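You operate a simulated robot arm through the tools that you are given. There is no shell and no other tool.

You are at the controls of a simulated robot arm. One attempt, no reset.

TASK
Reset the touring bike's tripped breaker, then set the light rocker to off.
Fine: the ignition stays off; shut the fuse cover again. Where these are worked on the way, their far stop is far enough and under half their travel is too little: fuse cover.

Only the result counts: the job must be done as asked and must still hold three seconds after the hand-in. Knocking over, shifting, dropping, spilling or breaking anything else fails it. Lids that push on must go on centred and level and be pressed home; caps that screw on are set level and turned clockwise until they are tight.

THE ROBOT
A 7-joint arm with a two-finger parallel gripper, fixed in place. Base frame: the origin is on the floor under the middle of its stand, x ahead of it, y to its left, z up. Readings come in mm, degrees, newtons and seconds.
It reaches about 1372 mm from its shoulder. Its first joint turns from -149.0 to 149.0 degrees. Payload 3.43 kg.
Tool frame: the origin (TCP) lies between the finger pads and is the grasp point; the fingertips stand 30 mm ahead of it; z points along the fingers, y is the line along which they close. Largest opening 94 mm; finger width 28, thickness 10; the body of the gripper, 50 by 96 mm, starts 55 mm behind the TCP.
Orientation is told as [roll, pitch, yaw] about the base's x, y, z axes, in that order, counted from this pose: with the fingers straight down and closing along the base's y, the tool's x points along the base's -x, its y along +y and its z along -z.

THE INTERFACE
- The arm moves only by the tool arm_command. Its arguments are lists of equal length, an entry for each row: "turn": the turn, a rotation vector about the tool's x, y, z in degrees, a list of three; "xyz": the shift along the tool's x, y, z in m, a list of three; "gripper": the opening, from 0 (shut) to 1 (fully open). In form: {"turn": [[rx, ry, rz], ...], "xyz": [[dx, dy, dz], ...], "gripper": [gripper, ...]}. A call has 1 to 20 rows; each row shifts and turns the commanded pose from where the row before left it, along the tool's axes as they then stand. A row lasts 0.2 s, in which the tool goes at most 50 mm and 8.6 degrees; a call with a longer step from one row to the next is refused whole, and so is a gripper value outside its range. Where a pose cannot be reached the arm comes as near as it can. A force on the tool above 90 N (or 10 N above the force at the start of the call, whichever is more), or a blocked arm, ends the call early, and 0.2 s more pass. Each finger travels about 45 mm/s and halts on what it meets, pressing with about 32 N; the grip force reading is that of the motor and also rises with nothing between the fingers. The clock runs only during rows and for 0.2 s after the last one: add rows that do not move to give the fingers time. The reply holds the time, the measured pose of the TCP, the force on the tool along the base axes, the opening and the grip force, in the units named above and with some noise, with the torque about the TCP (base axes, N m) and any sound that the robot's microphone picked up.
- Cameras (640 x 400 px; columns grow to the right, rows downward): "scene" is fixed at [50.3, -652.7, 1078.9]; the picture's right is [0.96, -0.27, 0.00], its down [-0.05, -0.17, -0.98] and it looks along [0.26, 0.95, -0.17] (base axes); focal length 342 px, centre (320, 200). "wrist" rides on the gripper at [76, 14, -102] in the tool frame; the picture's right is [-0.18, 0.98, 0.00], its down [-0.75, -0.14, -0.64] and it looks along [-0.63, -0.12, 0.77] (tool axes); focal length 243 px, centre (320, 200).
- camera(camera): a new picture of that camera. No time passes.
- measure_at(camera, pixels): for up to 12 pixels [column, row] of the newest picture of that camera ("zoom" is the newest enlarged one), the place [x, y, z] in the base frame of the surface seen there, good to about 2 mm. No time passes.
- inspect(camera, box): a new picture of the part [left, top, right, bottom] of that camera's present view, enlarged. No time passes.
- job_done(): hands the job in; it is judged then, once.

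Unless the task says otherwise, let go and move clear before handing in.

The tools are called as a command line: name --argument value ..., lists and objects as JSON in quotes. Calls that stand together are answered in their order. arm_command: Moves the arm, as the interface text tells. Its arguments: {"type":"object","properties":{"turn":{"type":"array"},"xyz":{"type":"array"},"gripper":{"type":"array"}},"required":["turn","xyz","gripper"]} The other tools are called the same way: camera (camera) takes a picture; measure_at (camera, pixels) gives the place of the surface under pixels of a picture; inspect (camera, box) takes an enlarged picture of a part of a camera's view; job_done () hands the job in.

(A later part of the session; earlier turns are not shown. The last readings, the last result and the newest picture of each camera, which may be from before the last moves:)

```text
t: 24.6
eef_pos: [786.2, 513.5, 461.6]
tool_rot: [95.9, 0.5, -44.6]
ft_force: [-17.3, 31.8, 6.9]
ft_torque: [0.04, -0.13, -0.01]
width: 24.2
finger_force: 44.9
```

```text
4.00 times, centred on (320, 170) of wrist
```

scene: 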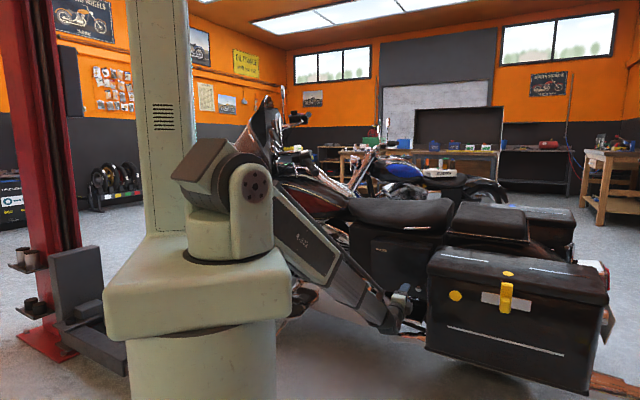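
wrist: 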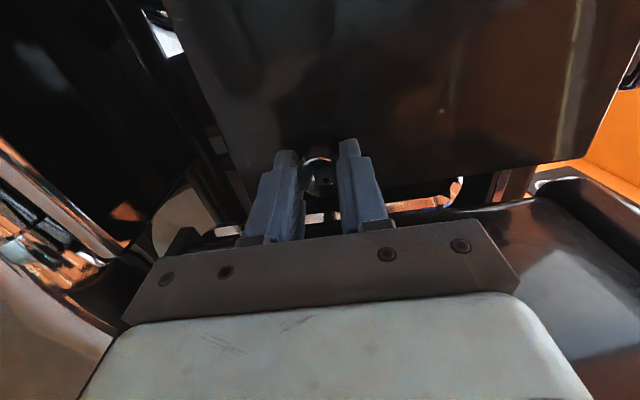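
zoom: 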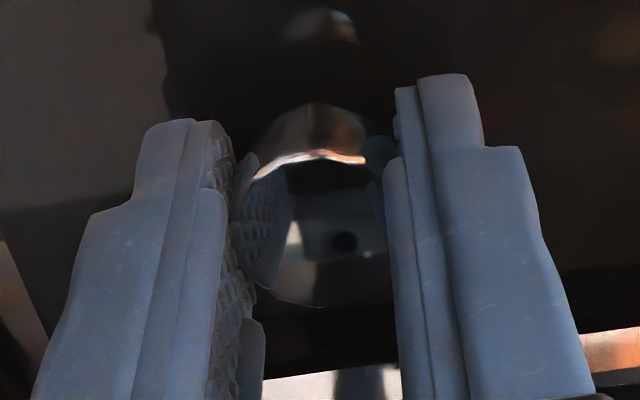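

The rear of the cover moved out about 17 mm while its front edge stayed put, so it hinges vertically at the front edge, roughly 210 mm from the knob. I'll follow that arc, rotating the tool with the cover, for about 20° more.

arm_command --turn '[[0, -4.6, 0], [0, -4, 0], [0, -4, 0], [0, -4, 0], [0, -4, 0], [0, -4, 0], [0, 0, 0]]' --xyz '[[0.0024, 0, 0], [0.00295, 0, -0.01457], [0.00295, 0, -0.01457], [0.00295, 0, -0.01457], [0.00295, 0, -0.01457], [0.00295, 0, -0.01457], [0, 0, 0]]' --gripper '[0, 0, 0, 0, 0, 0, 0]'

camera --camera "wrist"

inspect --camera "scene" --box '[340, 215, 440, 305]'

```text
t: 25.4
eef_pos: [794.1, 486.3, 460.7]
tool_rot: [95.0, 0.5, -47.7]
ft_force: [-6.4, 21.7, -4.0]
ft_torque: [0.36, -0.57, -5.86]
width: 0.0
finger_force: 33.5
out of reach, approached as far as the arm can: row 1, 2, 3, 4
stopped in row 4: the force on the tool passed its limit at 109 N (the readings are from after the stop); the commanded pose is now the measured one
```

```text
taken
```

wrist: 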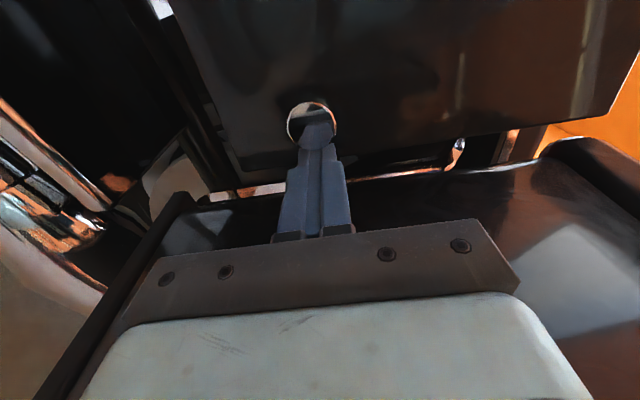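

```text
4.44 times, centred on (390, 260) of scene
```

zoom: 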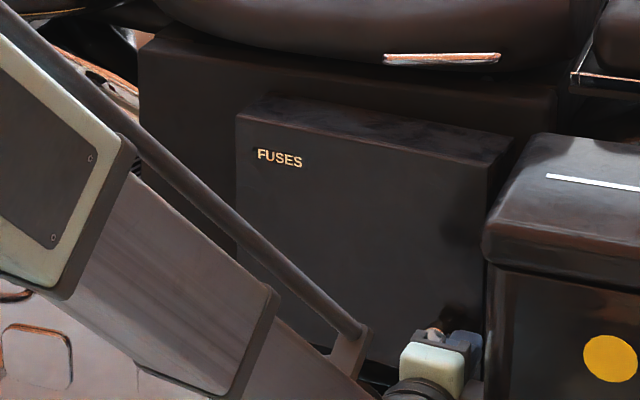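

The arm couldn't follow the rotation: the fingers slipped off the knob and closed, and the tool drifted about 25 mm toward the pannier. I'll back straight out and forward to clear it, then see where the cover stands.

arm_command --turn '[[0, 0, 0], [0, 0, 0], [0, 0, 0], [0, 0, 0], [0, 0, 0]]' --xyz '[[0.005, 0, -0.01], [0.008, 0, -0.015], [0.008, 0, -0.02], [0.005, 0, -0.02], [0, 0, 0]]' --gripper '[0, 0, 0, 0, 0]'

camera --camera "wrist"

inspect --camera "scene" --box '[340, 215, 440, 305]'

```text
t: 26.6
eef_pos: [730.5, 455.1, 455.2]
tool_rot: [94.7, 0.7, -47.1]
ft_force: [9.2, -28.4, -7.5]
ft_torque: [-0.33, 0.44, -0.57]
width: 0.0
finger_force: 33.2
out of reach, approached as far as the arm can: row 4
```

```text
taken
```

wrist: 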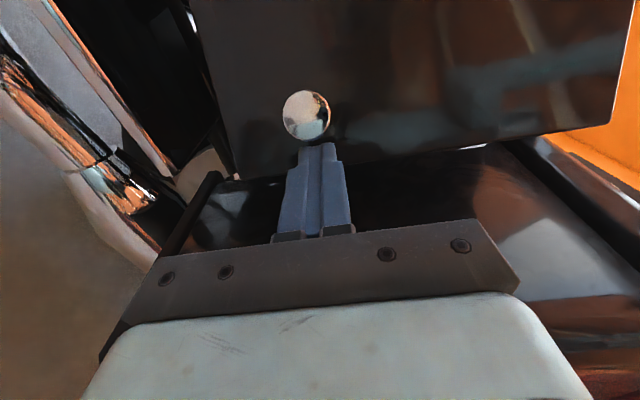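

```text
4.44 times, centred on (390, 260) of scene
```

zoom: 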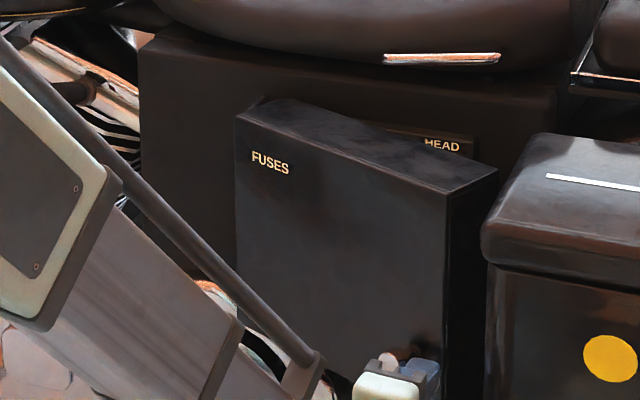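

The cover is now open about 20° (a "HEAD" label shows behind it at zoom (440,145)), because the closed fingers pushed the knob's side as I backed out. I'll measure the cover and what's behind it before planning the next move.

measure_at --camera "zoom" --pixels '[[240, 118], [445, 195], [440, 330], [300, 200], [495, 175], [490, 220], [270, 100], [440, 145], [400, 130], [475, 150], [480, 300], [455, 250]]'

inspect --camera "wrist" --box '[240, 60, 400, 180]'

```text
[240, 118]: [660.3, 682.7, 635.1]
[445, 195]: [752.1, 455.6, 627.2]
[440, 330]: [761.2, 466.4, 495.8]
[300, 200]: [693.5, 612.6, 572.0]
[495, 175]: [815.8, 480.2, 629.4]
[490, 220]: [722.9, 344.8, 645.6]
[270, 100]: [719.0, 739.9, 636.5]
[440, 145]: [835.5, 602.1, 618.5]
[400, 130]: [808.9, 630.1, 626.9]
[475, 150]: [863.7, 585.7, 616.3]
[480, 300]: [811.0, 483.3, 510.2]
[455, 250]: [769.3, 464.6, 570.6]
```

```text
3.33 times, centred on (320, 120) of wrist
```

zoom: 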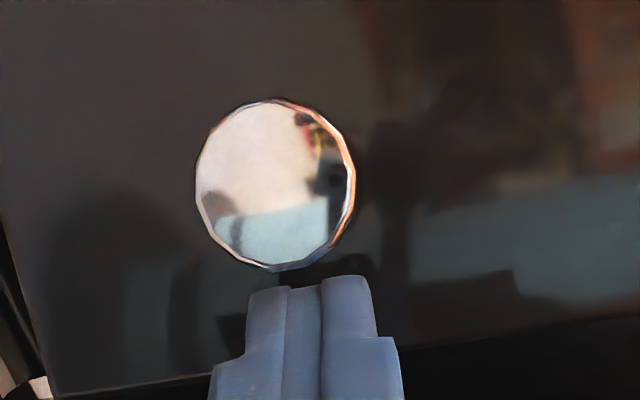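

The cover stands at about 23° open and is a shell about 68 mm deep. I'll regrip the knob from above with the tool pointing down, so that following the door only needs yaw. First I back off 60 mm and roll the tool back by 90°.

arm_command --turn '[[0, 0, 0], [0, 0, 0], [0, 0, 0], [0, 0, -8.2], [0, 0, -8.2], [0, 0, -8.2], [0, 0, -8.2], [0, 0, -8.2], [0, 0, -8.2], [0, 0, -8.2], [0, 0, -8.2], [0, 0, -8.2], [0, 0, -8.2], [0, 0, -8], [0, 0, 0]]' --xyz '[[-0.006, 0, -0.01], [0, 0, -0.025], [0, 0, -0.025], [0, 0, 0], [0, 0, 0], [0, 0, 0], [0, 0, 0], [0, 0, 0], [0, 0, 0], [0, 0, 0], [0, 0, 0], [0, 0, 0], [0, 0, 0], [0, 0, 0], [0, 0, 0]]' --gripper '[0, 0, 0, 0, 0, 0, 0, 0, 0, 0, 0, 0, 0, 0, 0]'

camera --camera "wrist"

camera --camera "scene"

```text
t: 29.8
eef_pos: [689.3, 411.0, 451.3]
tool_rot: [173.8, -85.0, -131.6]
ft_force: [0.1, 0.2, 0.9]
ft_torque: [-0.01, -0.02, -0.02]
width: 0.0
finger_force: 33.1
```

```text
taken
```

wrist: 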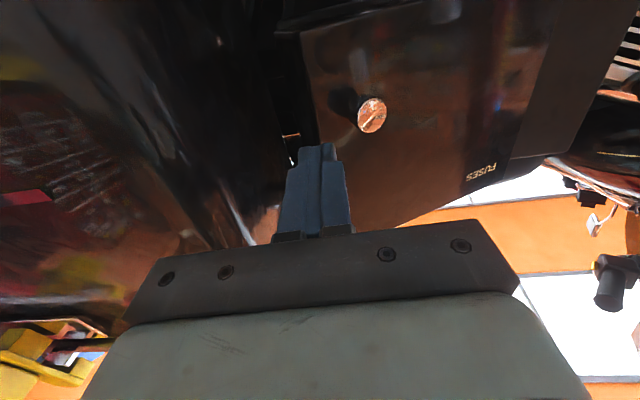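

```text
taken
```

scene: 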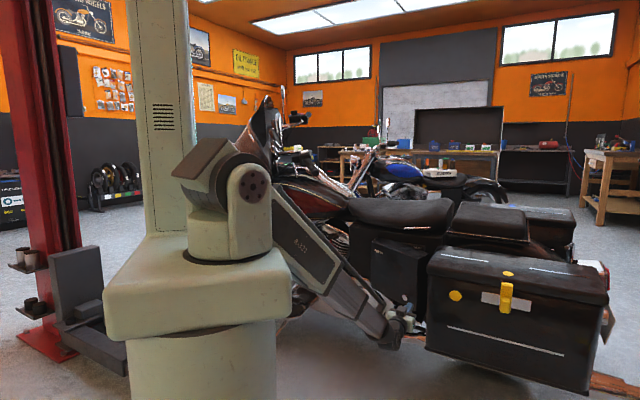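

Force is zero and the cover stayed where it was. I'll rise 250 mm and tilt the tool down (about 12° off vertical) before coming over the knob.

arm_command --turn '[[0, 0, 0], [0, 0, 0], [0, 0, 0], [0, 0, 0], [0, 0, 0], [0, 0, 0], [0, 8.3, 0], [0, 8.3, 0], [0, 8.3, 0], [0, 8.3, 0], [0, 8.3, 0], [0, 8.3, 0], [0, 8.3, 0], [0, 8.3, 0], [0, 8.3, 0], [0, 8.3, 0], [0, 0, 0]]' --xyz '[[-0.042, 0, -0.005], [-0.042, 0, -0.005], [-0.042, 0, 0], [-0.042, 0, 0], [-0.042, 0, 0], [-0.042, 0, 0], [0, 0, 0], [0, 0, 0], [0, 0, 0], [0, 0, 0], [0, 0, 0], [0, 0, 0], [0, 0, 0], [0, 0, 0], [0, 0, 0], [0, 0, 0], [0, 0, 0]]' --gripper '[0, 0, 0, 0, 0, 0, 0, 0, 0.3, 0.6, 0.6, 0.6, 0.6, 0.6, 0.6, 0.6, 0.6]'

camera --camera "wrist"

camera --camera "scene"

```text
t: 33.4
eef_pos: [669.6, 387.1, 701.3]
tool_rot: [0.7, -11.8, 42.2]
ft_force: [0.2, 0.8, -0.1]
ft_torque: [0.0, -0.01, 0.05]
width: 56.4
finger_force: 0.1
```

```text
taken
```

wrist: 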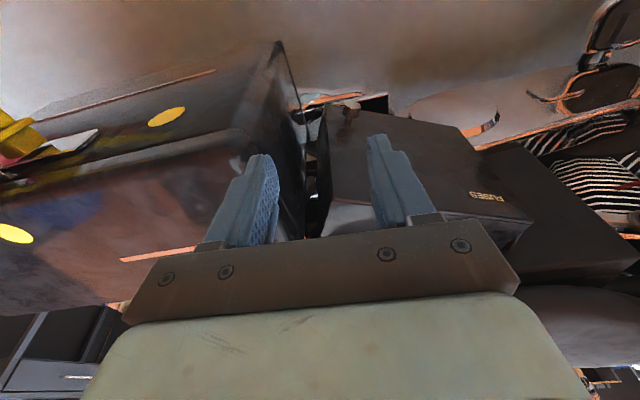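

```text
taken
```

scene: 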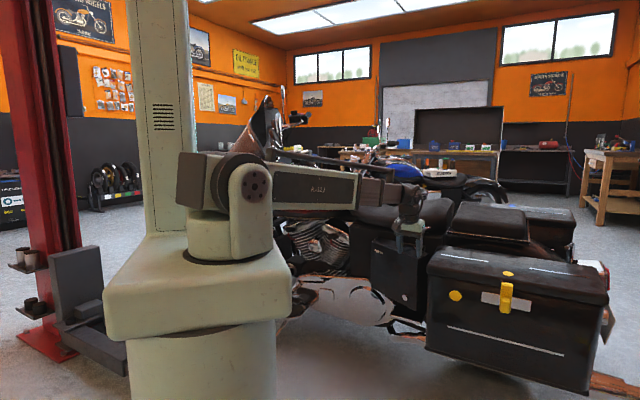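

The tool now points down beside the pannier and the knob shows at (350,110). I'll measure the knob and the cover's top edge from here.

inspect --camera "wrist" --box '[290, 80, 410, 160]'

```text
5.00 times, centred on (350, 120) of wrist
```

zoom: 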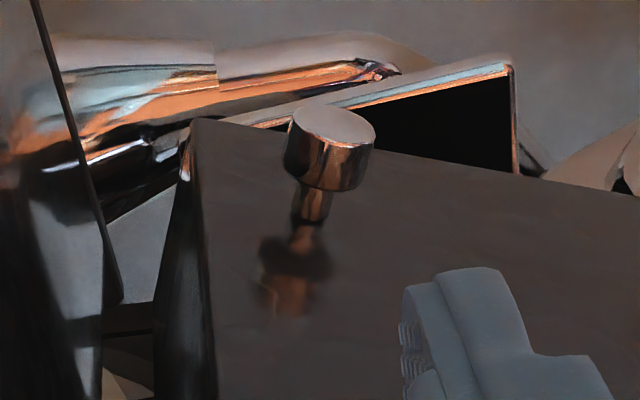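

The knob has a ~20 mm head on a thinner stem, which explains the slip. I'll measure its head, stem and the shell corners.

measure_at --camera "zoom" --pixels '[[333, 125], [295, 120], [372, 128], [325, 165], [315, 205], [300, 245], [197, 125], [215, 390], [600, 200], [510, 70], [330, 180], [250, 350]]'

measure_at --camera "wrist" --pixels '[[320, 200], [500, 150], [490, 210], [540, 210], [310, 160]]'

```text
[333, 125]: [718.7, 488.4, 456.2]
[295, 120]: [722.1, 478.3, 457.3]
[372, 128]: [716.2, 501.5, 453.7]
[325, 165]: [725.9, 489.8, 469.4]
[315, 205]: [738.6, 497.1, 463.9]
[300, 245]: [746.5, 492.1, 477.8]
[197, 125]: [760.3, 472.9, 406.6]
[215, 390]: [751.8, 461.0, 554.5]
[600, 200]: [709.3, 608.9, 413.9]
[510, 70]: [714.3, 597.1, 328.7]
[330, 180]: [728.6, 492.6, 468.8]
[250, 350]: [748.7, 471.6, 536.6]
```

```text
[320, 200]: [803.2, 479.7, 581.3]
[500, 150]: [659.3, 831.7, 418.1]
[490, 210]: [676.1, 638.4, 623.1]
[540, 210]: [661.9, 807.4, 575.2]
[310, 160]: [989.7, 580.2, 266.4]
```

Knob head: front centre (719,488,456), 24 mm across. I'll yaw -20° and tilt 8° more so that the tool lines up with the half-open cover, then move above the knob.

arm_command --turn '[[1.39, 0, 6.52], [1.39, 0, 6.52], [1.39, 0, 6.52], [0, -8.2, 0], [0, 0, 0], [0, 0, 0], [0, 0, 0], [0, 0, 0]]' --xyz '[[0, 0, 0], [0, 0, 0], [0, 0, 0], [0, 0, 0], [-0.0025, 0.0252, 0.0297], [-0.0025, 0.0252, 0.0297], [-0.0025, 0.0252, 0.0297], [0, 0, 0]]' --gripper '[0.6, 0.6, 0.6, 0.6, 0.6, 0.6, 0.6, 0.6]'

camera --camera "wrist"

```text
t: 35.2
eef_pos: [673.2, 474.6, 619.6]
tool_rot: [0.6, -19.8, 21.9]
ft_force: [1.2, 1.4, -0.4]
ft_torque: [-0.06, -0.05, 0.02]
width: 56.3
finger_force: 0.1
```

```text
taken
```

wrist: 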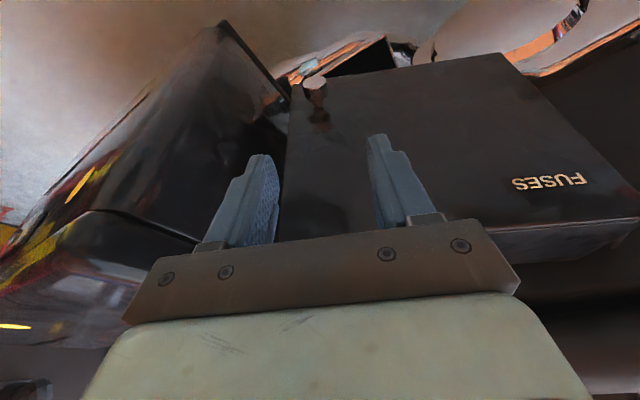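

The tool is lined up with the cover face and the knob shows at (315,90). I'll centre it laterally and descend 120 mm, then check.

arm_command --turn '[[0, 0, 0], [0, 0, 0], [0, 0, 0], [0, 0, 0], [0, 0, 0], [0, 0, 0]]' --xyz '[[0.0089, -0.0043, 0], [0, 0, 0.03], [0, 0, 0.03], [0, 0, 0.03], [0, 0, 0.025], [0, 0, 0]]' --gripper '[0.6, 0.6, 0.6, 0.6, 0.6, 0.6]'

camera --camera "wrist"

```text
t: 36.6
eef_pos: [705.2, 480.4, 508.8]
tool_rot: [0.6, -19.9, 22.0]
ft_force: [-0.3, 0.8, 0.3]
ft_torque: [-0.02, -0.02, -0.02]
width: 56.3
finger_force: 0.0
```

```text
taken
```

wrist: 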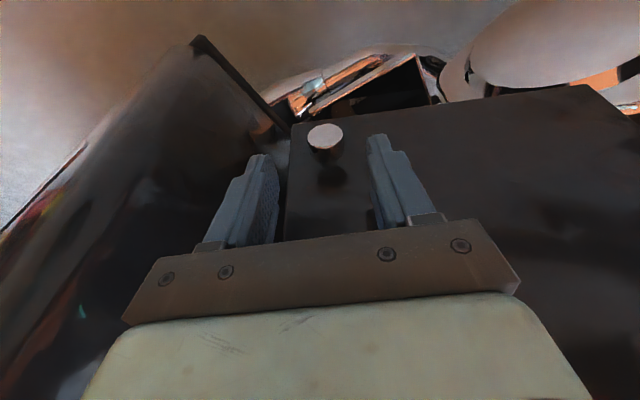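

The knob head is at (325,137), between the fingers' lines. I'll re-measure it before the final descent.

inspect --camera "wrist" --box '[270, 100, 380, 180]'

measure_at --camera "wrist" --pixels '[[325, 137], [309, 137], [341, 137], [325, 127], [325, 148], [300, 200], [330, 190]]'

```text
5.00 times, centred on (325, 140) of wrist
```

zoom: 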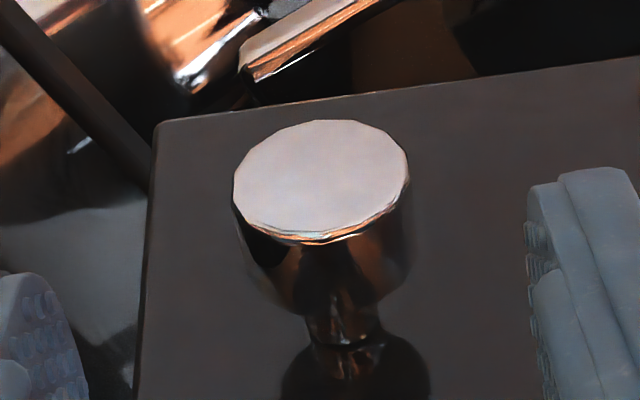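

```text
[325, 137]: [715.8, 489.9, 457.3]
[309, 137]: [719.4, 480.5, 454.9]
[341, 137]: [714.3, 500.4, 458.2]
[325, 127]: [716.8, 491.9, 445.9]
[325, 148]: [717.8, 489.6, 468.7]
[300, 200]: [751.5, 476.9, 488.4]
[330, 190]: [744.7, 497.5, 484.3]
```

Head centre is about (723,493,458). I'll shift 5 mm along the closing line, descend 42 mm and close.

arm_command --turn '[[0, 0, 0], [0, 0, 0], [0, 0, 0], [0, 0, 0], [0, 0, 0], [0, 0, 0], [0, 0, 0], [0, 0, 0]]' --xyz '[[0.0015, 0.005, 0.002], [0, 0, 0.02], [0, 0, 0.02], [0, 0, 0], [0, 0, 0], [0, 0, 0], [0, 0, 0], [0, 0, 0]]' --gripper '[0.6, 0.6, 0.6, 0.6, 0.1, 0.1, 0.1, 0.1]'

camera --camera "wrist"

```text
t: 38.4
eef_pos: [716.1, 489.4, 470.7]
tool_rot: [0.5, -19.7, 22.0]
ft_force: [8.3, -26.1, -1.8]
ft_torque: [-0.38, -0.17, -0.94]
width: 25.7
finger_force: 45.3
```

```text
taken
```

wrist: 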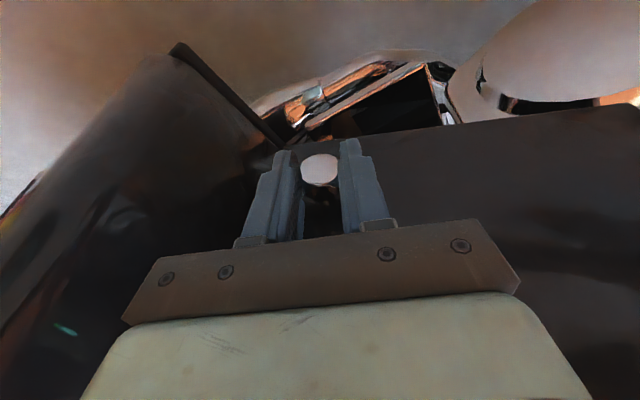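

The knob head is gripped from above (25.7 mm). The cover is at about 25°, and I'll follow its hinge arc by 16°, yawing the tool with it.

arm_command --turn '[[1.02, 0, 3.86], [1.02, 0, 3.86], [1.02, 0, 3.86], [1.02, 0, 3.86], [0, 0, 0]]' --xyz '[[0.01415, 0.00267, -0.00351], [0.01415, 0.00267, -0.00351], [0.01415, 0.00267, -0.00351], [0.01415, 0.00267, -0.00351], [0, 0, 0]]' --gripper '[0.1, 0.1, 0.1, 0.1, 0.1]'

camera --camera "wrist"

camera --camera "scene"

```text
t: 39.6
eef_pos: [656.5, 486.1, 465.5]
tool_rot: [2.2, -19.7, 5.7]
ft_force: [-1.5, -12.5, 22.6]
ft_torque: [-0.19, 0.26, -0.39]
width: 25.6
finger_force: 45.0
```

```text
taken
```

wrist: 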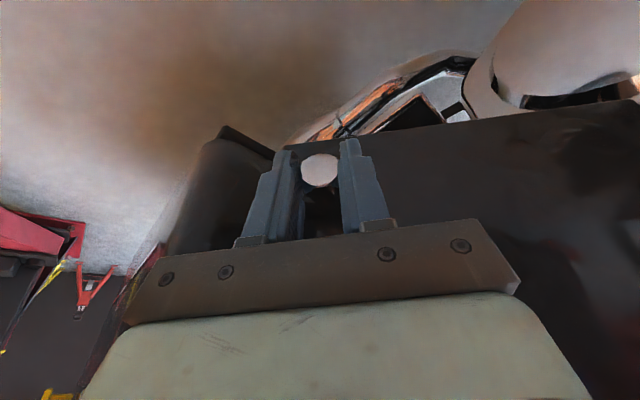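

```text
taken
```

scene: 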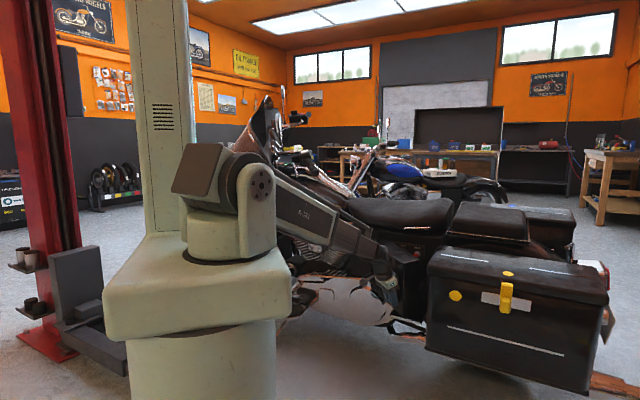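

It follows well, and the cover is now around 41°. I'll continue another 16° with a slight upward correction for the 22 N vertical force.

arm_command --turn '[[1.02, 0, 3.86], [1.02, 0, 3.86], [1.02, 0, 3.86], [1.02, 0, 3.86], [0, 0, 0]]' --xyz '[[0.01415, 0.0021, -0.0047], [0.01415, 0.0021, -0.0042], [0.01415, 0.00267, -0.0039], [0.01415, 0.00267, -0.0039], [0, 0, 0]]' --gripper '[0.1, 0.1, 0.1, 0.1, 0.1]'

camera --camera "wrist"

```text
t: 40.8
eef_pos: [597.3, 497.6, 460.8]
tool_rot: [3.6, -18.8, -10.7]
ft_force: [5.8, 23.7, 6.9]
ft_torque: [0.36, 0.59, 0.19]
width: 25.5
finger_force: 45.1
```

```text
taken
```

wrist: 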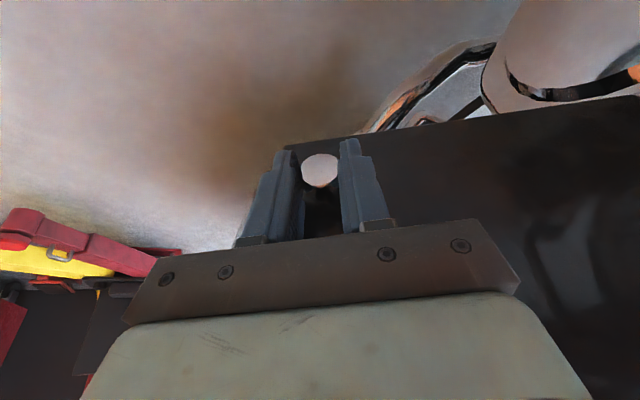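

The cover is at about 57° with modest forces. I'll continue another 16°, pulling slightly closer to the hinge.

arm_command --turn '[[1.02, 0, 3.86], [1.02, 0, 3.86], [1.02, 0, 3.86], [1.02, 0, 3.86], [0, 0, 0]]' --xyz '[[0.01415, 0.0036, -0.0039], [0.01415, 0.0034, -0.0037], [0.01415, 0.0029, -0.0037], [0.01415, 0.00267, -0.0037], [0, 0, 0]]' --gripper '[0.1, 0.1, 0.1, 0.1, 0.1]'

camera --camera "wrist"

camera --camera "scene"

```text
t: 42.0
eef_pos: [545.2, 525.2, 460.0]
tool_rot: [4.7, -17.9, -26.9]
ft_force: [9.1, 17.5, 29.0]
ft_torque: [0.12, -0.52, 0.17]
width: 25.9
finger_force: 45.1
```

```text
taken
```

wrist: 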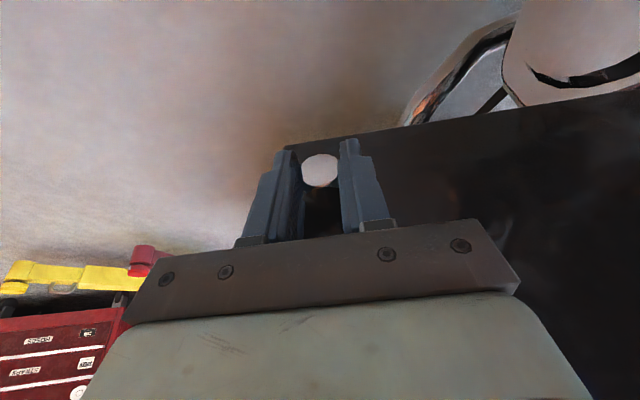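

```text
taken
```

scene: 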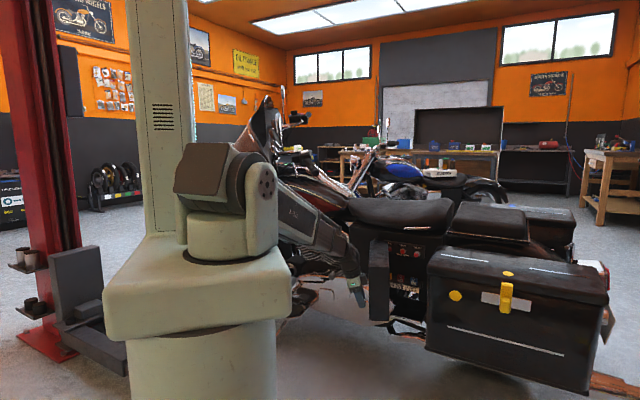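

The cover is around 73° open and the scene view now shows the fuse panel inside at about (405,265). I'll zoom in on it.

inspect --camera "scene" --box '[360, 225, 440, 305]'

inspect --camera "scene" --box '[380, 236, 430, 290]'

```text
5.00 times, centred on (400, 265) of scene
```

zoom: 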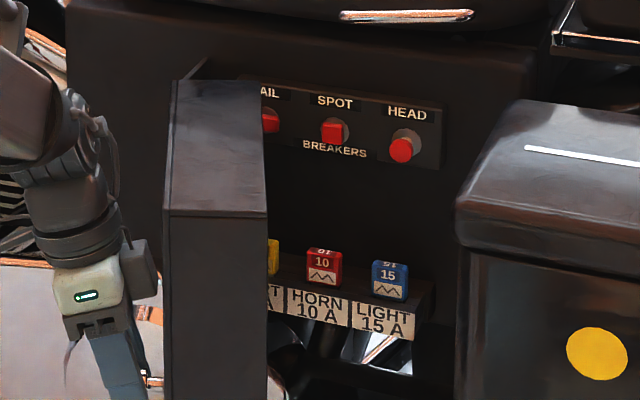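

```text
7.41 times, centred on (405, 263) of scene
```

zoom: 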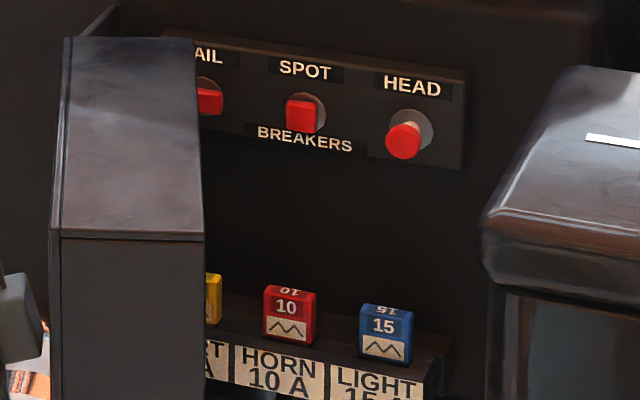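

There are three breakers, TAIL, SPOT and HEAD, and HEAD appears to stick out on a white shaft. I'll zoom in more and measure.

inspect --camera "scene" --box '[390, 240, 420, 260]'

```text
16.00 times, centred on (405, 250) of scene
```

zoom: 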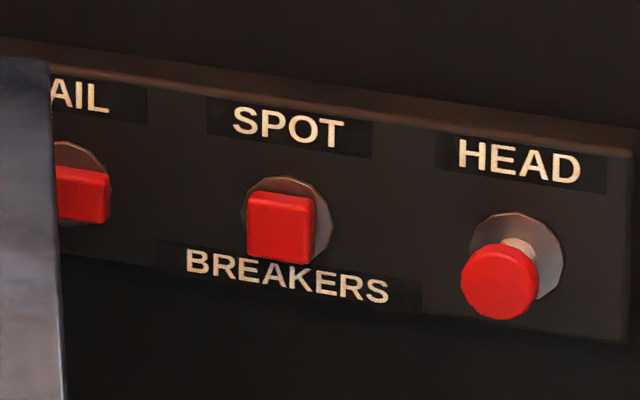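

measure_at --camera "zoom" --pixels '[[497, 283], [545, 240], [518, 245], [280, 225], [325, 225], [85, 190], [200, 200], [400, 220], [580, 300], [610, 220], [480, 283], [515, 283]]'

```text
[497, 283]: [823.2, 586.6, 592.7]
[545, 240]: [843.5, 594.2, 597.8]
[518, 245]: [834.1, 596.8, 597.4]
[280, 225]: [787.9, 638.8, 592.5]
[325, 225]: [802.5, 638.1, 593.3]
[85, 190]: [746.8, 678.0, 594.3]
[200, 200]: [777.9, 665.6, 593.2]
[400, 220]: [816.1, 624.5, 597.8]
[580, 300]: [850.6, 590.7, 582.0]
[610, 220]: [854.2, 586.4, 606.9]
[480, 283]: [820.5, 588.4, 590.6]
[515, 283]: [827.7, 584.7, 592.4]
```

HEAD protrudes 22 mm and SPOT and TAIL only 11–12 mm, so HEAD is the tripped breaker, with its front at (823,587,592). I'll open the cover further toward its far stop to make room.

arm_command --turn '[[1.02, 0, 3.86], [1.02, 0, 3.86], [1.02, 0, 3.86], [1.02, 0, 3.86], [0, 0, 0]]' --xyz '[[0.01415, 0.0034, -0.0052], [0.01415, 0.003, -0.0042], [0.01415, 0.0028, -0.0038], [0.01415, 0.00267, -0.0037], [0, 0, 0]]' --gripper '[0.1, 0.1, 0.1, 0.1, 0.1]'

camera --camera "wrist"

inspect --camera "scene" --box '[340, 215, 440, 315]'

```text
t: 43.2
eef_pos: [500.6, 564.4, 458.3]
tool_rot: [5.1, -16.5, -43.1]
ft_force: [13.0, 12.6, 12.8]
ft_torque: [0.25, -0.25, 0.35]
width: 25.6
finger_force: 44.7
```

```text
taken
```

wrist: 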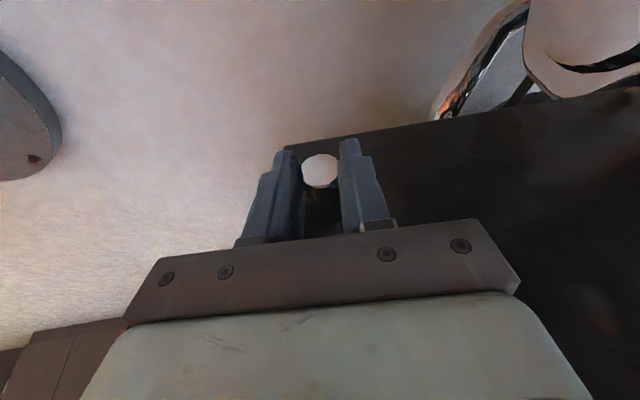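

```text
4.00 times, centred on (390, 265) of scene
```

zoom: 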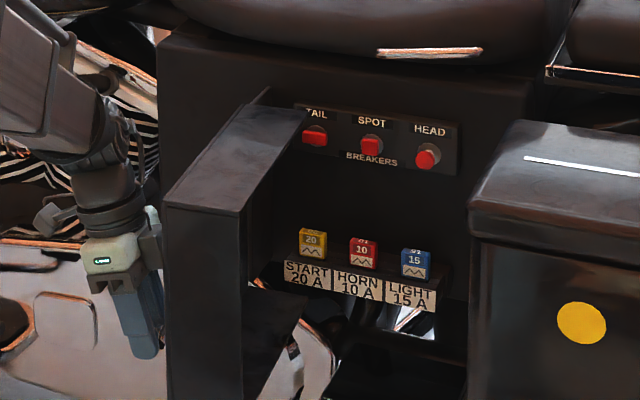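

The cover is near 89° and all three breakers are visible. I'll go a little further to see if the far stop is close.

arm_command --turn '[[1.02, 0, 3.86], [1.02, 0, 3.86], [1.02, 0, 3.86], [0, 0, 0]]' --xyz '[[0.01415, 0.0034, -0.0043], [0.01415, 0.003, -0.0038], [0.01415, 0.0028, -0.0037], [0, 0, 0]]' --gripper '[0.1, 0.1, 0.1, 0.1]'

inspect --camera "scene" --box '[340, 215, 440, 315]'

```text
t: 44.2
eef_pos: [477.1, 601.2, 460.0]
tool_rot: [5.2, -15.4, -55.1]
ft_force: [-1.9, 3.6, 11.2]
ft_torque: [0.14, 0.15, 0.91]
width: 25.4
finger_force: 44.8
```

```text
4.00 times, centred on (390, 265) of scene
```

zoom: 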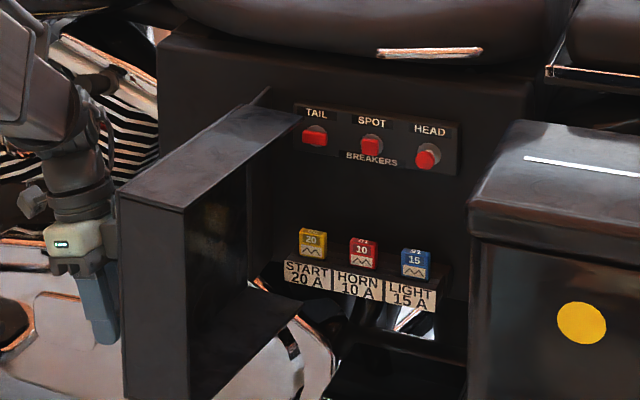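

No stop yet at about 101°. I'll go 12° more.

arm_command --turn '[[1.02, 0, 3.86], [1.02, 0, 3.86], [1.02, 0, 3.86], [0, 0, 0]]' --xyz '[[0.01415, 0.0026, -0.0041], [0.01415, 0.00267, -0.0037], [0.01415, 0.00267, -0.0036], [0, 0, 0]]' --gripper '[0.1, 0.1, 0.1, 0.1]'

camera --camera "wrist"

inspect --camera "scene" --box '[320, 200, 440, 315]'

```text
t: 45.2
eef_pos: [458.2, 642.7, 460.0]
tool_rot: [5.2, -14.4, -67.0]
ft_force: [-26.1, -7.6, 41.6]
ft_torque: [-0.49, 0.26, 0.42]
width: 26.0
finger_force: 45.8
```

```text
taken
```

wrist: 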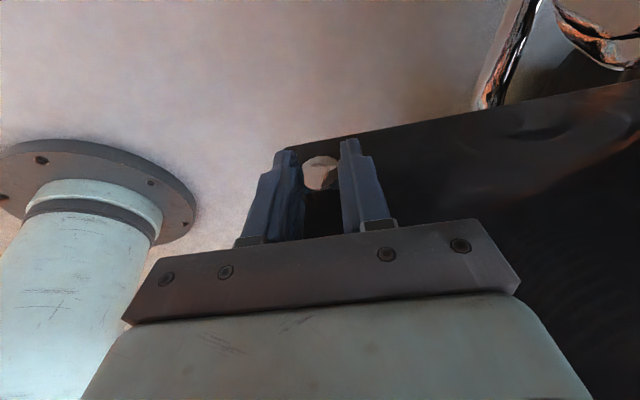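

```text
3.48 times, centred on (380, 258) of scene
```

zoom: 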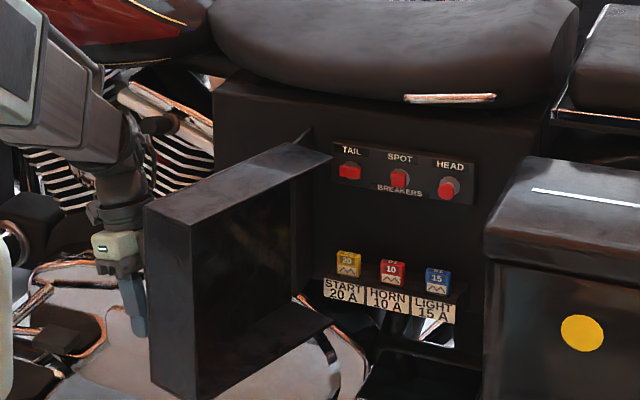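

The cover is at about 113°, comfortably open, and the force isn't that of a stop. I'll release the knob and rise clear along the tool axis.

arm_command --turn '[[0, 0, 0], [0, 0, 0], [0, 0, 0], [0, 0, 0], [0, 0, 0], [0, 0, 0], [0, 0, 0], [0, 0, 0], [0, 0, 0], [0, 0, 0]]' --xyz '[[0, 0, 0], [0, 0, 0], [0, 0, 0], [0, 0, -0.02], [0, 0, -0.035], [0.005, 0, -0.04], [0.005, 0, -0.04], [0.01, 0, -0.04], [0.01, 0, -0.04], [0, 0, 0]]' --gripper '[0.6, 0.6, 0.6, 0.6, 0.6, 0.6, 0.6, 0.6, 0.6, 0.6]'

camera --camera "wrist"

camera --camera "scene"

```text
t: 47.4
eef_pos: [410.3, 709.7, 660.2]
tool_rot: [5.4, -14.3, -67.0]
ft_force: [-0.2, -1.4, 0.2]
ft_torque: [0.0, 0.01, 0.0]
width: 56.6
finger_force: 0.1
```

```text
taken
```

wrist: 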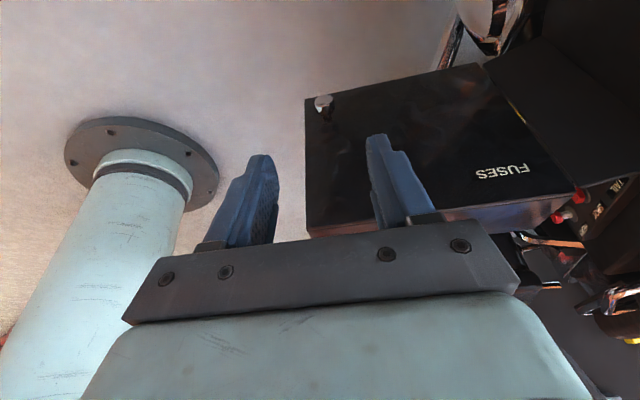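

```text
taken
```

scene: 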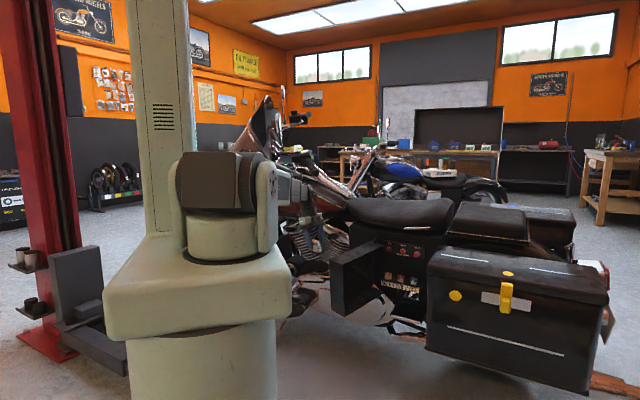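

The cover stays open at about 113°. I'll rise to z≈860 and move to the robot's side of the open cover.

arm_command --turn '[[0, 0, 0], [0, 0, 0], [0, 0, 0], [0, 0, 0], [0, 0, 0], [0, 0, 0], [0, 0, 0], [0, 0, 0], [0, 0, 0], [0, 0, 0], [0, 0, 0]]' --xyz '[[-0.0099, 0.0036, -0.0386], [-0.0099, 0.0036, -0.0386], [-0.0099, 0.0036, -0.0386], [-0.0099, 0.0036, -0.0386], [-0.0099, 0.0036, -0.0386], [-0.0355, -0.0127, 0.0079], [-0.0355, -0.0127, 0.0079], [-0.0355, -0.0127, 0.0079], [-0.0355, -0.0127, 0.0079], [-0.0355, -0.0127, 0.0079], [-0.0355, -0.0127, 0.0079]]' --gripper '[0.6, 0.3, 0, 0, 0, 0, 0, 0, 0, 0, 0]'

arm_command --turn '[[-1.98, 0.73, -7.72], [-1.98, 0.73, -7.72], [-1.98, 0.73, -7.72], [-1.98, 0.73, -7.72], [-1.98, 0.73, -7.72], [-1.98, 0.73, -7.72], [-1.98, 0.73, -7.72], [-1.98, 0.73, -7.72], [-1.98, 0.73, -7.72], [-1.98, 0.73, -7.72], [-1.98, 0.73, -7.72], [-1.98, 0.73, -7.72], [-1.98, 0.73, -7.72], [-1.98, 0.73, -7.72]]' --xyz '[[0, 0, 0], [0, 0, 0], [0, 0, 0], [0, 0, 0], [0, 0, 0], [0, 0, 0], [0, 0, 0], [0, 0, 0], [0, 0, 0], [0, 0, 0], [0, 0, 0], [0, 0, 0], [0, 0, 0], [0, 0, 0]]' --gripper '[0, 0, 0, 0, 0, 0, 0, 0, 0, 0, 0, 0, 0, 0]'

camera --camera "scene"

camera --camera "wrist"

```text
t: 49.8
eef_pos: [430.9, 479.6, 863.2]
tool_rot: [5.2, -14.3, -66.8]
ft_force: [0.3, 0.4, -0.5]
ft_torque: [-0.06, 0.0, -0.03]
width: 0.4
finger_force: 31.9
```

```text
t: 52.8
eef_pos: [429.9, 480.4, 858.6]
tool_rot: [5.4, -14.2, 45.2]
ft_force: [-0.1, 0.2, -0.6]
ft_torque: [0.01, -0.02, -0.01]
width: 0.0
finger_force: 32.3
```

```text
taken
```

scene: 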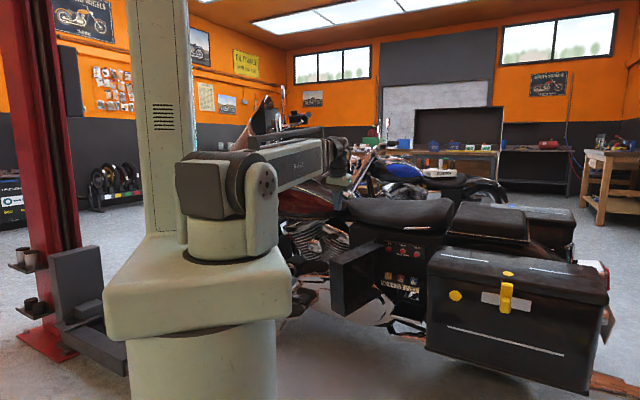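

```text
taken
```

wrist: 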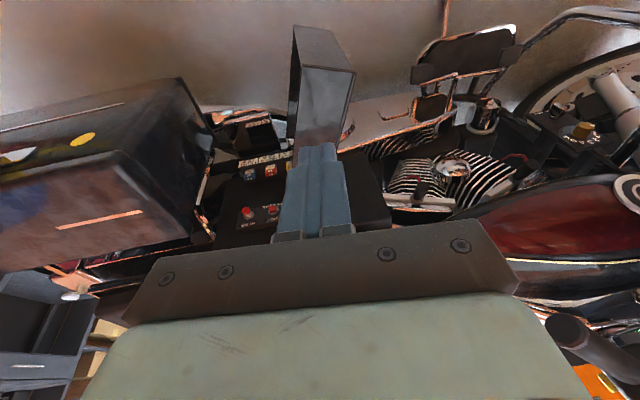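

The breakers are visible around (260,210) and the open cover is well clear. I'll straighten the roll, tilt to -54° and move in front of the HEAD breaker.

arm_command --turn '[[5.4, 0, 0], [0, -8, 0], [0, -8, 0], [0, -8, 0], [0, -8, 0], [0, -8, 0], [0, 0, 0], [0, 0, 0], [0, 0, 0], [0, 0, 0], [0, 0, 0], [0, 0, 0], [0, 0, 0], [0, 0, 0], [0, 0, 0], [0, 0, 0], [0, 0, 0]]' --xyz '[[0, 0, 0], [0, 0, 0], [0, 0, 0], [0, 0, 0], [0, 0, 0], [0, 0, 0], [0.0101, -0.0204, 0.0319], [0.0101, -0.0204, 0.0319], [0.0101, -0.0204, 0.0319], [0.0101, -0.0204, 0.0319], [0.0101, -0.0204, 0.0319], [0.0101, -0.0204, 0.0319], [0.0101, -0.0204, 0.0319], [0.0101, -0.0204, 0.0319], [0.0101, -0.0204, 0.0319], [0.0101, -0.0204, 0.0319], [0, 0, 0]]' --gripper '[0, 0, 0, 0, 0, 0, 0, 0, 0, 0, 0, 0, 0, 0, 0, 0, 0]'

camera --camera "wrist"

camera --camera "scene"

```text
t: 56.4
eef_pos: [749.4, 523.7, 590.7]
tool_rot: [0.0, -54.2, 45.1]
ft_force: [0.1, 0.4, 0.1]
ft_torque: [-0.02, 0.01, 0.02]
width: 0.1
finger_force: 32.0
out of reach, approached as far as the arm can: row 4, 5, 6
```

```text
taken
```

wrist: 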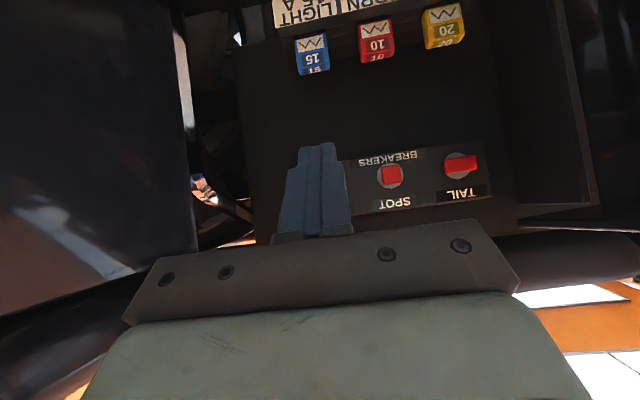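

```text
taken
```

scene: 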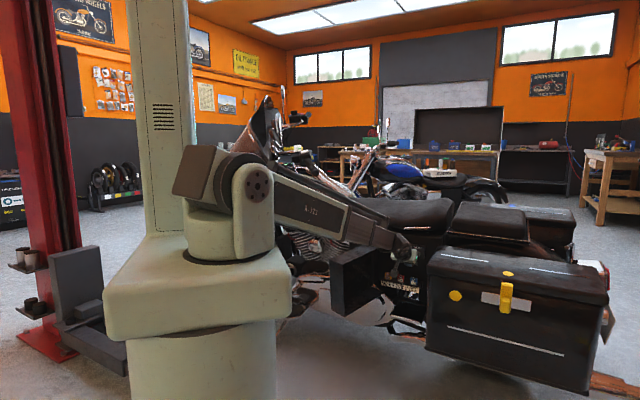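

The fingertips are about 75 mm in front of the HEAD button, which is hidden behind them. I'll tilt the remaining -42° in place so the tool points along the panel's normal.

arm_command --turn '[[0, -8.4, 0], [0, -8.4, 0], [0, -8.4, 0], [0, -8.4, 0], [0, -8.4, 0], [0, 0, 0]]' --xyz '[[0, 0, 0], [0, 0, 0], [0, 0, 0], [0, 0, 0], [0, 0, 0], [0, 0, 0]]' --gripper '[0, 0, 0, 0, 0, 0]'

camera --camera "wrist"

inspect --camera "scene" --box '[360, 225, 440, 305]'

```text
t: 57.8
eef_pos: [748.7, 522.8, 593.0]
tool_rot: [180.1, -83.7, -135.0]
ft_force: [0.1, 0.4, -0.7]
ft_torque: [-0.01, 0.03, -0.02]
width: 0.0
finger_force: 31.6
```

```text
taken
```

wrist: 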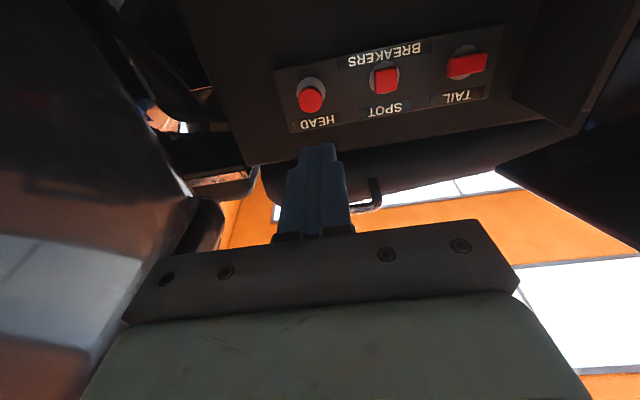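

```text
5.00 times, centred on (400, 265) of scene
```

zoom: 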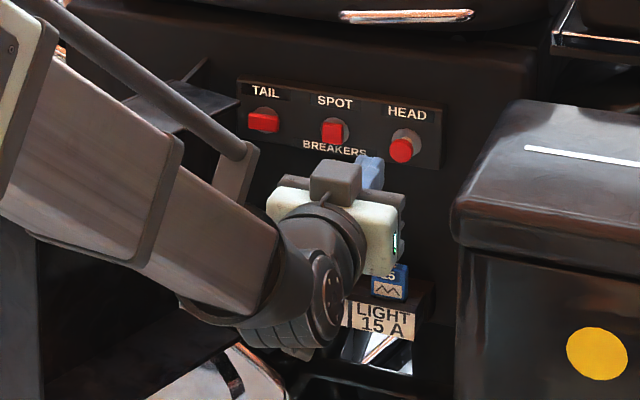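

The tool is now along the panel normal (z = (0.70,0.70,0.11)), and HEAD shows at (311,100). I'll measure the button face.

inspect --camera "wrist" --box '[270, 60, 410, 150]'

measure_at --camera "wrist" --pixels '[[310, 101], [303, 101], [317, 101], [310, 94], [310, 108], [385, 80], [465, 65], [340, 90], [300, 125], [430, 70]]'

```text
4.44 times, centred on (340, 105) of wrist
```

zoom: 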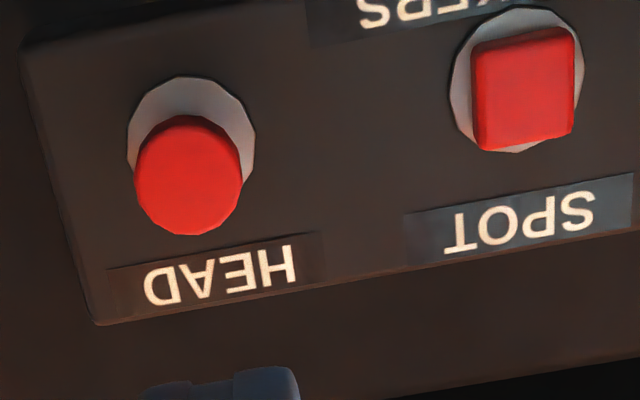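

```text
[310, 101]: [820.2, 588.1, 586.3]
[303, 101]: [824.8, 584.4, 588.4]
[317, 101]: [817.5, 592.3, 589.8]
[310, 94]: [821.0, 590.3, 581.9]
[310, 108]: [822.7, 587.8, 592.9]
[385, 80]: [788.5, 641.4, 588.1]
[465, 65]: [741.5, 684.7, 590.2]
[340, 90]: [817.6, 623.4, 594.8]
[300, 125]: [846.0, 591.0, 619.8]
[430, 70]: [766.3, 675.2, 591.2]
```

HEAD's face centre is about (822,587,590). I'll shift to line up the closed fingertips and advance 58 mm, stopping short of the button.

arm_command --turn '[[0, 0, 0], [0, 0, 0], [0, 0, 0], [0, 0, 0], [0, 0, 0], [0, 0, 0]]' --xyz '[[0.0067, -0.0032, 0], [0.0066, -0.0032, 0], [0, 0, 0.02], [0, 0, 0.02], [0, 0, 0.018], [0, 0, 0]]' --gripper '[0, 0, 0, 0, 0, 0]'

camera --camera "wrist"

inspect --camera "scene" --box '[375, 235, 435, 275]'

```text
t: 59.2
eef_pos: [793.6, 559.7, 585.2]
tool_rot: [179.9, -83.7, -134.8]
ft_force: [-0.5, -0.5, 0.1]
ft_torque: [-0.02, -0.01, 0.03]
width: 0.0
finger_force: 32.3
```

```text
taken
```

wrist: 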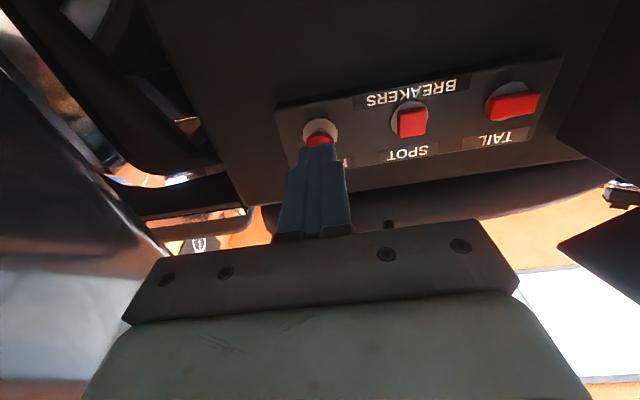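

```text
10.00 times, centred on (405, 255) of scene
```

zoom: 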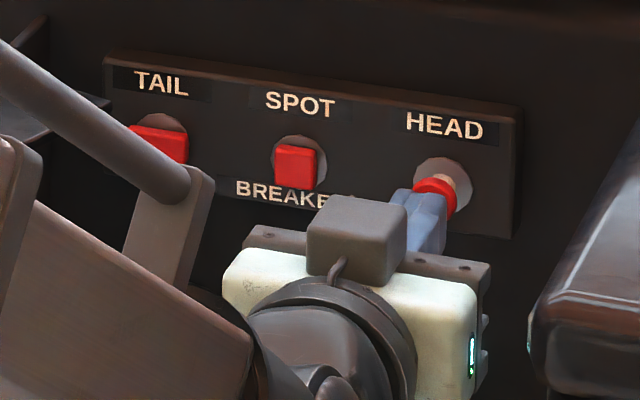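

The fingertips are lined up with HEAD about 9 mm away. I'll push in slowly, 4 mm per row.

arm_command --turn '[[0, 0, 0], [0, 0, 0], [0, 0, 0], [0, 0, 0], [0, 0, 0], [0, 0, 0]]' --xyz '[[0, 0, 0.004], [0, 0, 0.004], [0, 0, 0.004], [0, 0, 0.004], [0, 0, 0.004], [0, 0, 0]]' --gripper '[0, 0, 0, 0, 0, 0]'

inspect --camera "scene" --box '[375, 235, 435, 275]'

```text
t: 60.6
eef_pos: [810.3, 573.6, 586.6]
tool_rot: [179.9, -83.8, -134.7]
ft_force: [-0.6, 0.3, -0.6]
ft_torque: [-0.01, 0.0, -0.01]
width: 0.0
finger_force: 31.9
```

```text
10.00 times, centred on (405, 255) of scene
```

zoom: 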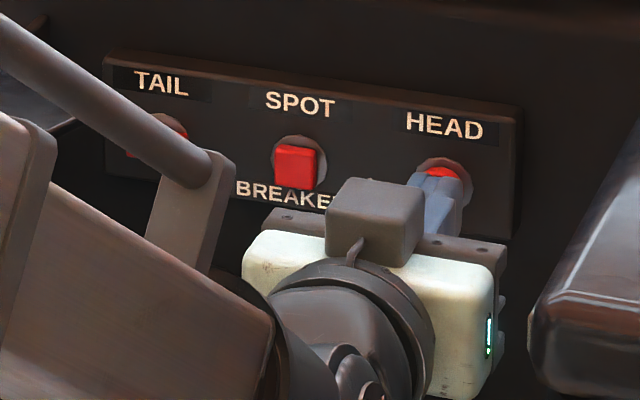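

The tip depth now matches the SPOT button's face, with no force or sound yet. I'll press a few millimetres more in small steps to make sure it latches.

arm_command --turn '[[0, 0, 0], [0, 0, 0], [0, 0, 0], [0, 0, 0]]' --xyz '[[0, 0, 0.0015], [0, 0, 0.0015], [0, 0, 0.0015], [0, 0, 0]]' --gripper '[0, 0, 0, 0]'

inspect --camera "scene" --box '[375, 235, 435, 275]'

```text
t: 61.6
eef_pos: [811.7, 576.4, 586.8]
tool_rot: [179.8, -83.8, -134.8]
ft_force: [-5.2, -5.7, -1.2]
ft_torque: [-0.01, 0.04, -0.05]
width: 0.1
finger_force: 32.0
```

```text
10.00 times, centred on (405, 255) of scene
```

zoom: 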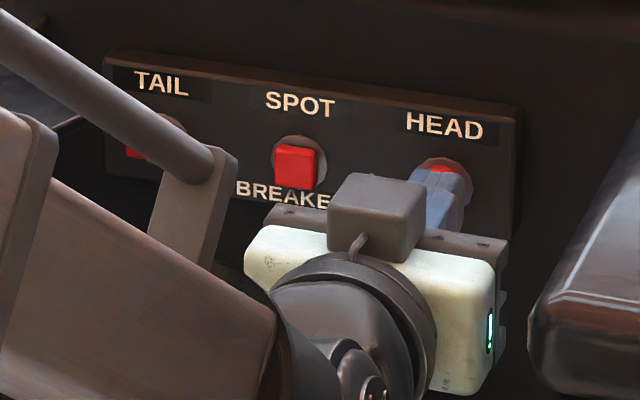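

There's now about 8 N of resistance, so I'll press further in small steps.

arm_command --turn '[[0, 0, 0], [0, 0, 0], [0, 0, 0], [0, 0, 0]]' --xyz '[[0, 0, 0.0015], [0, 0, 0.0015], [0, 0, 0.0015], [0, 0, 0]]' --gripper '[0, 0, 0, 0]'

```text
t: 62.6
eef_pos: [814.8, 579.2, 588.2]
tool_rot: [179.9, -83.8, -134.7]
ft_force: [-12.5, -15.6, -5.7]
ft_torque: [-0.07, 0.08, -0.07]
width: 0.1
finger_force: 32.7
```

Resistance has risen to about 20 N with the tip 4 mm off the panel. A little more to reach the end of travel.

arm_command --turn '[[0, 0, 0], [0, 0, 0], [0, 0, 0]]' --xyz '[[0, 0, 0.0015], [0, 0, 0.0015], [0, 0, 0]]' --gripper '[0, 0, 0]'

inspect --camera "scene" --box '[375, 235, 435, 275]'

```text
t: 63.4
eef_pos: [817.5, 582.1, 588.0]
tool_rot: [179.6, -83.8, -134.4]
ft_force: [-16.8, -23.9, -8.4]
ft_torque: [-0.14, 0.15, -0.12]
width: 0.1
finger_force: 31.9
```

```text
10.00 times, centred on (405, 255) of scene
```

zoom: 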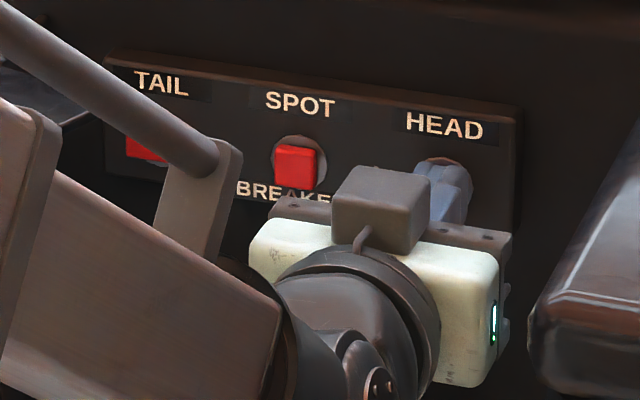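

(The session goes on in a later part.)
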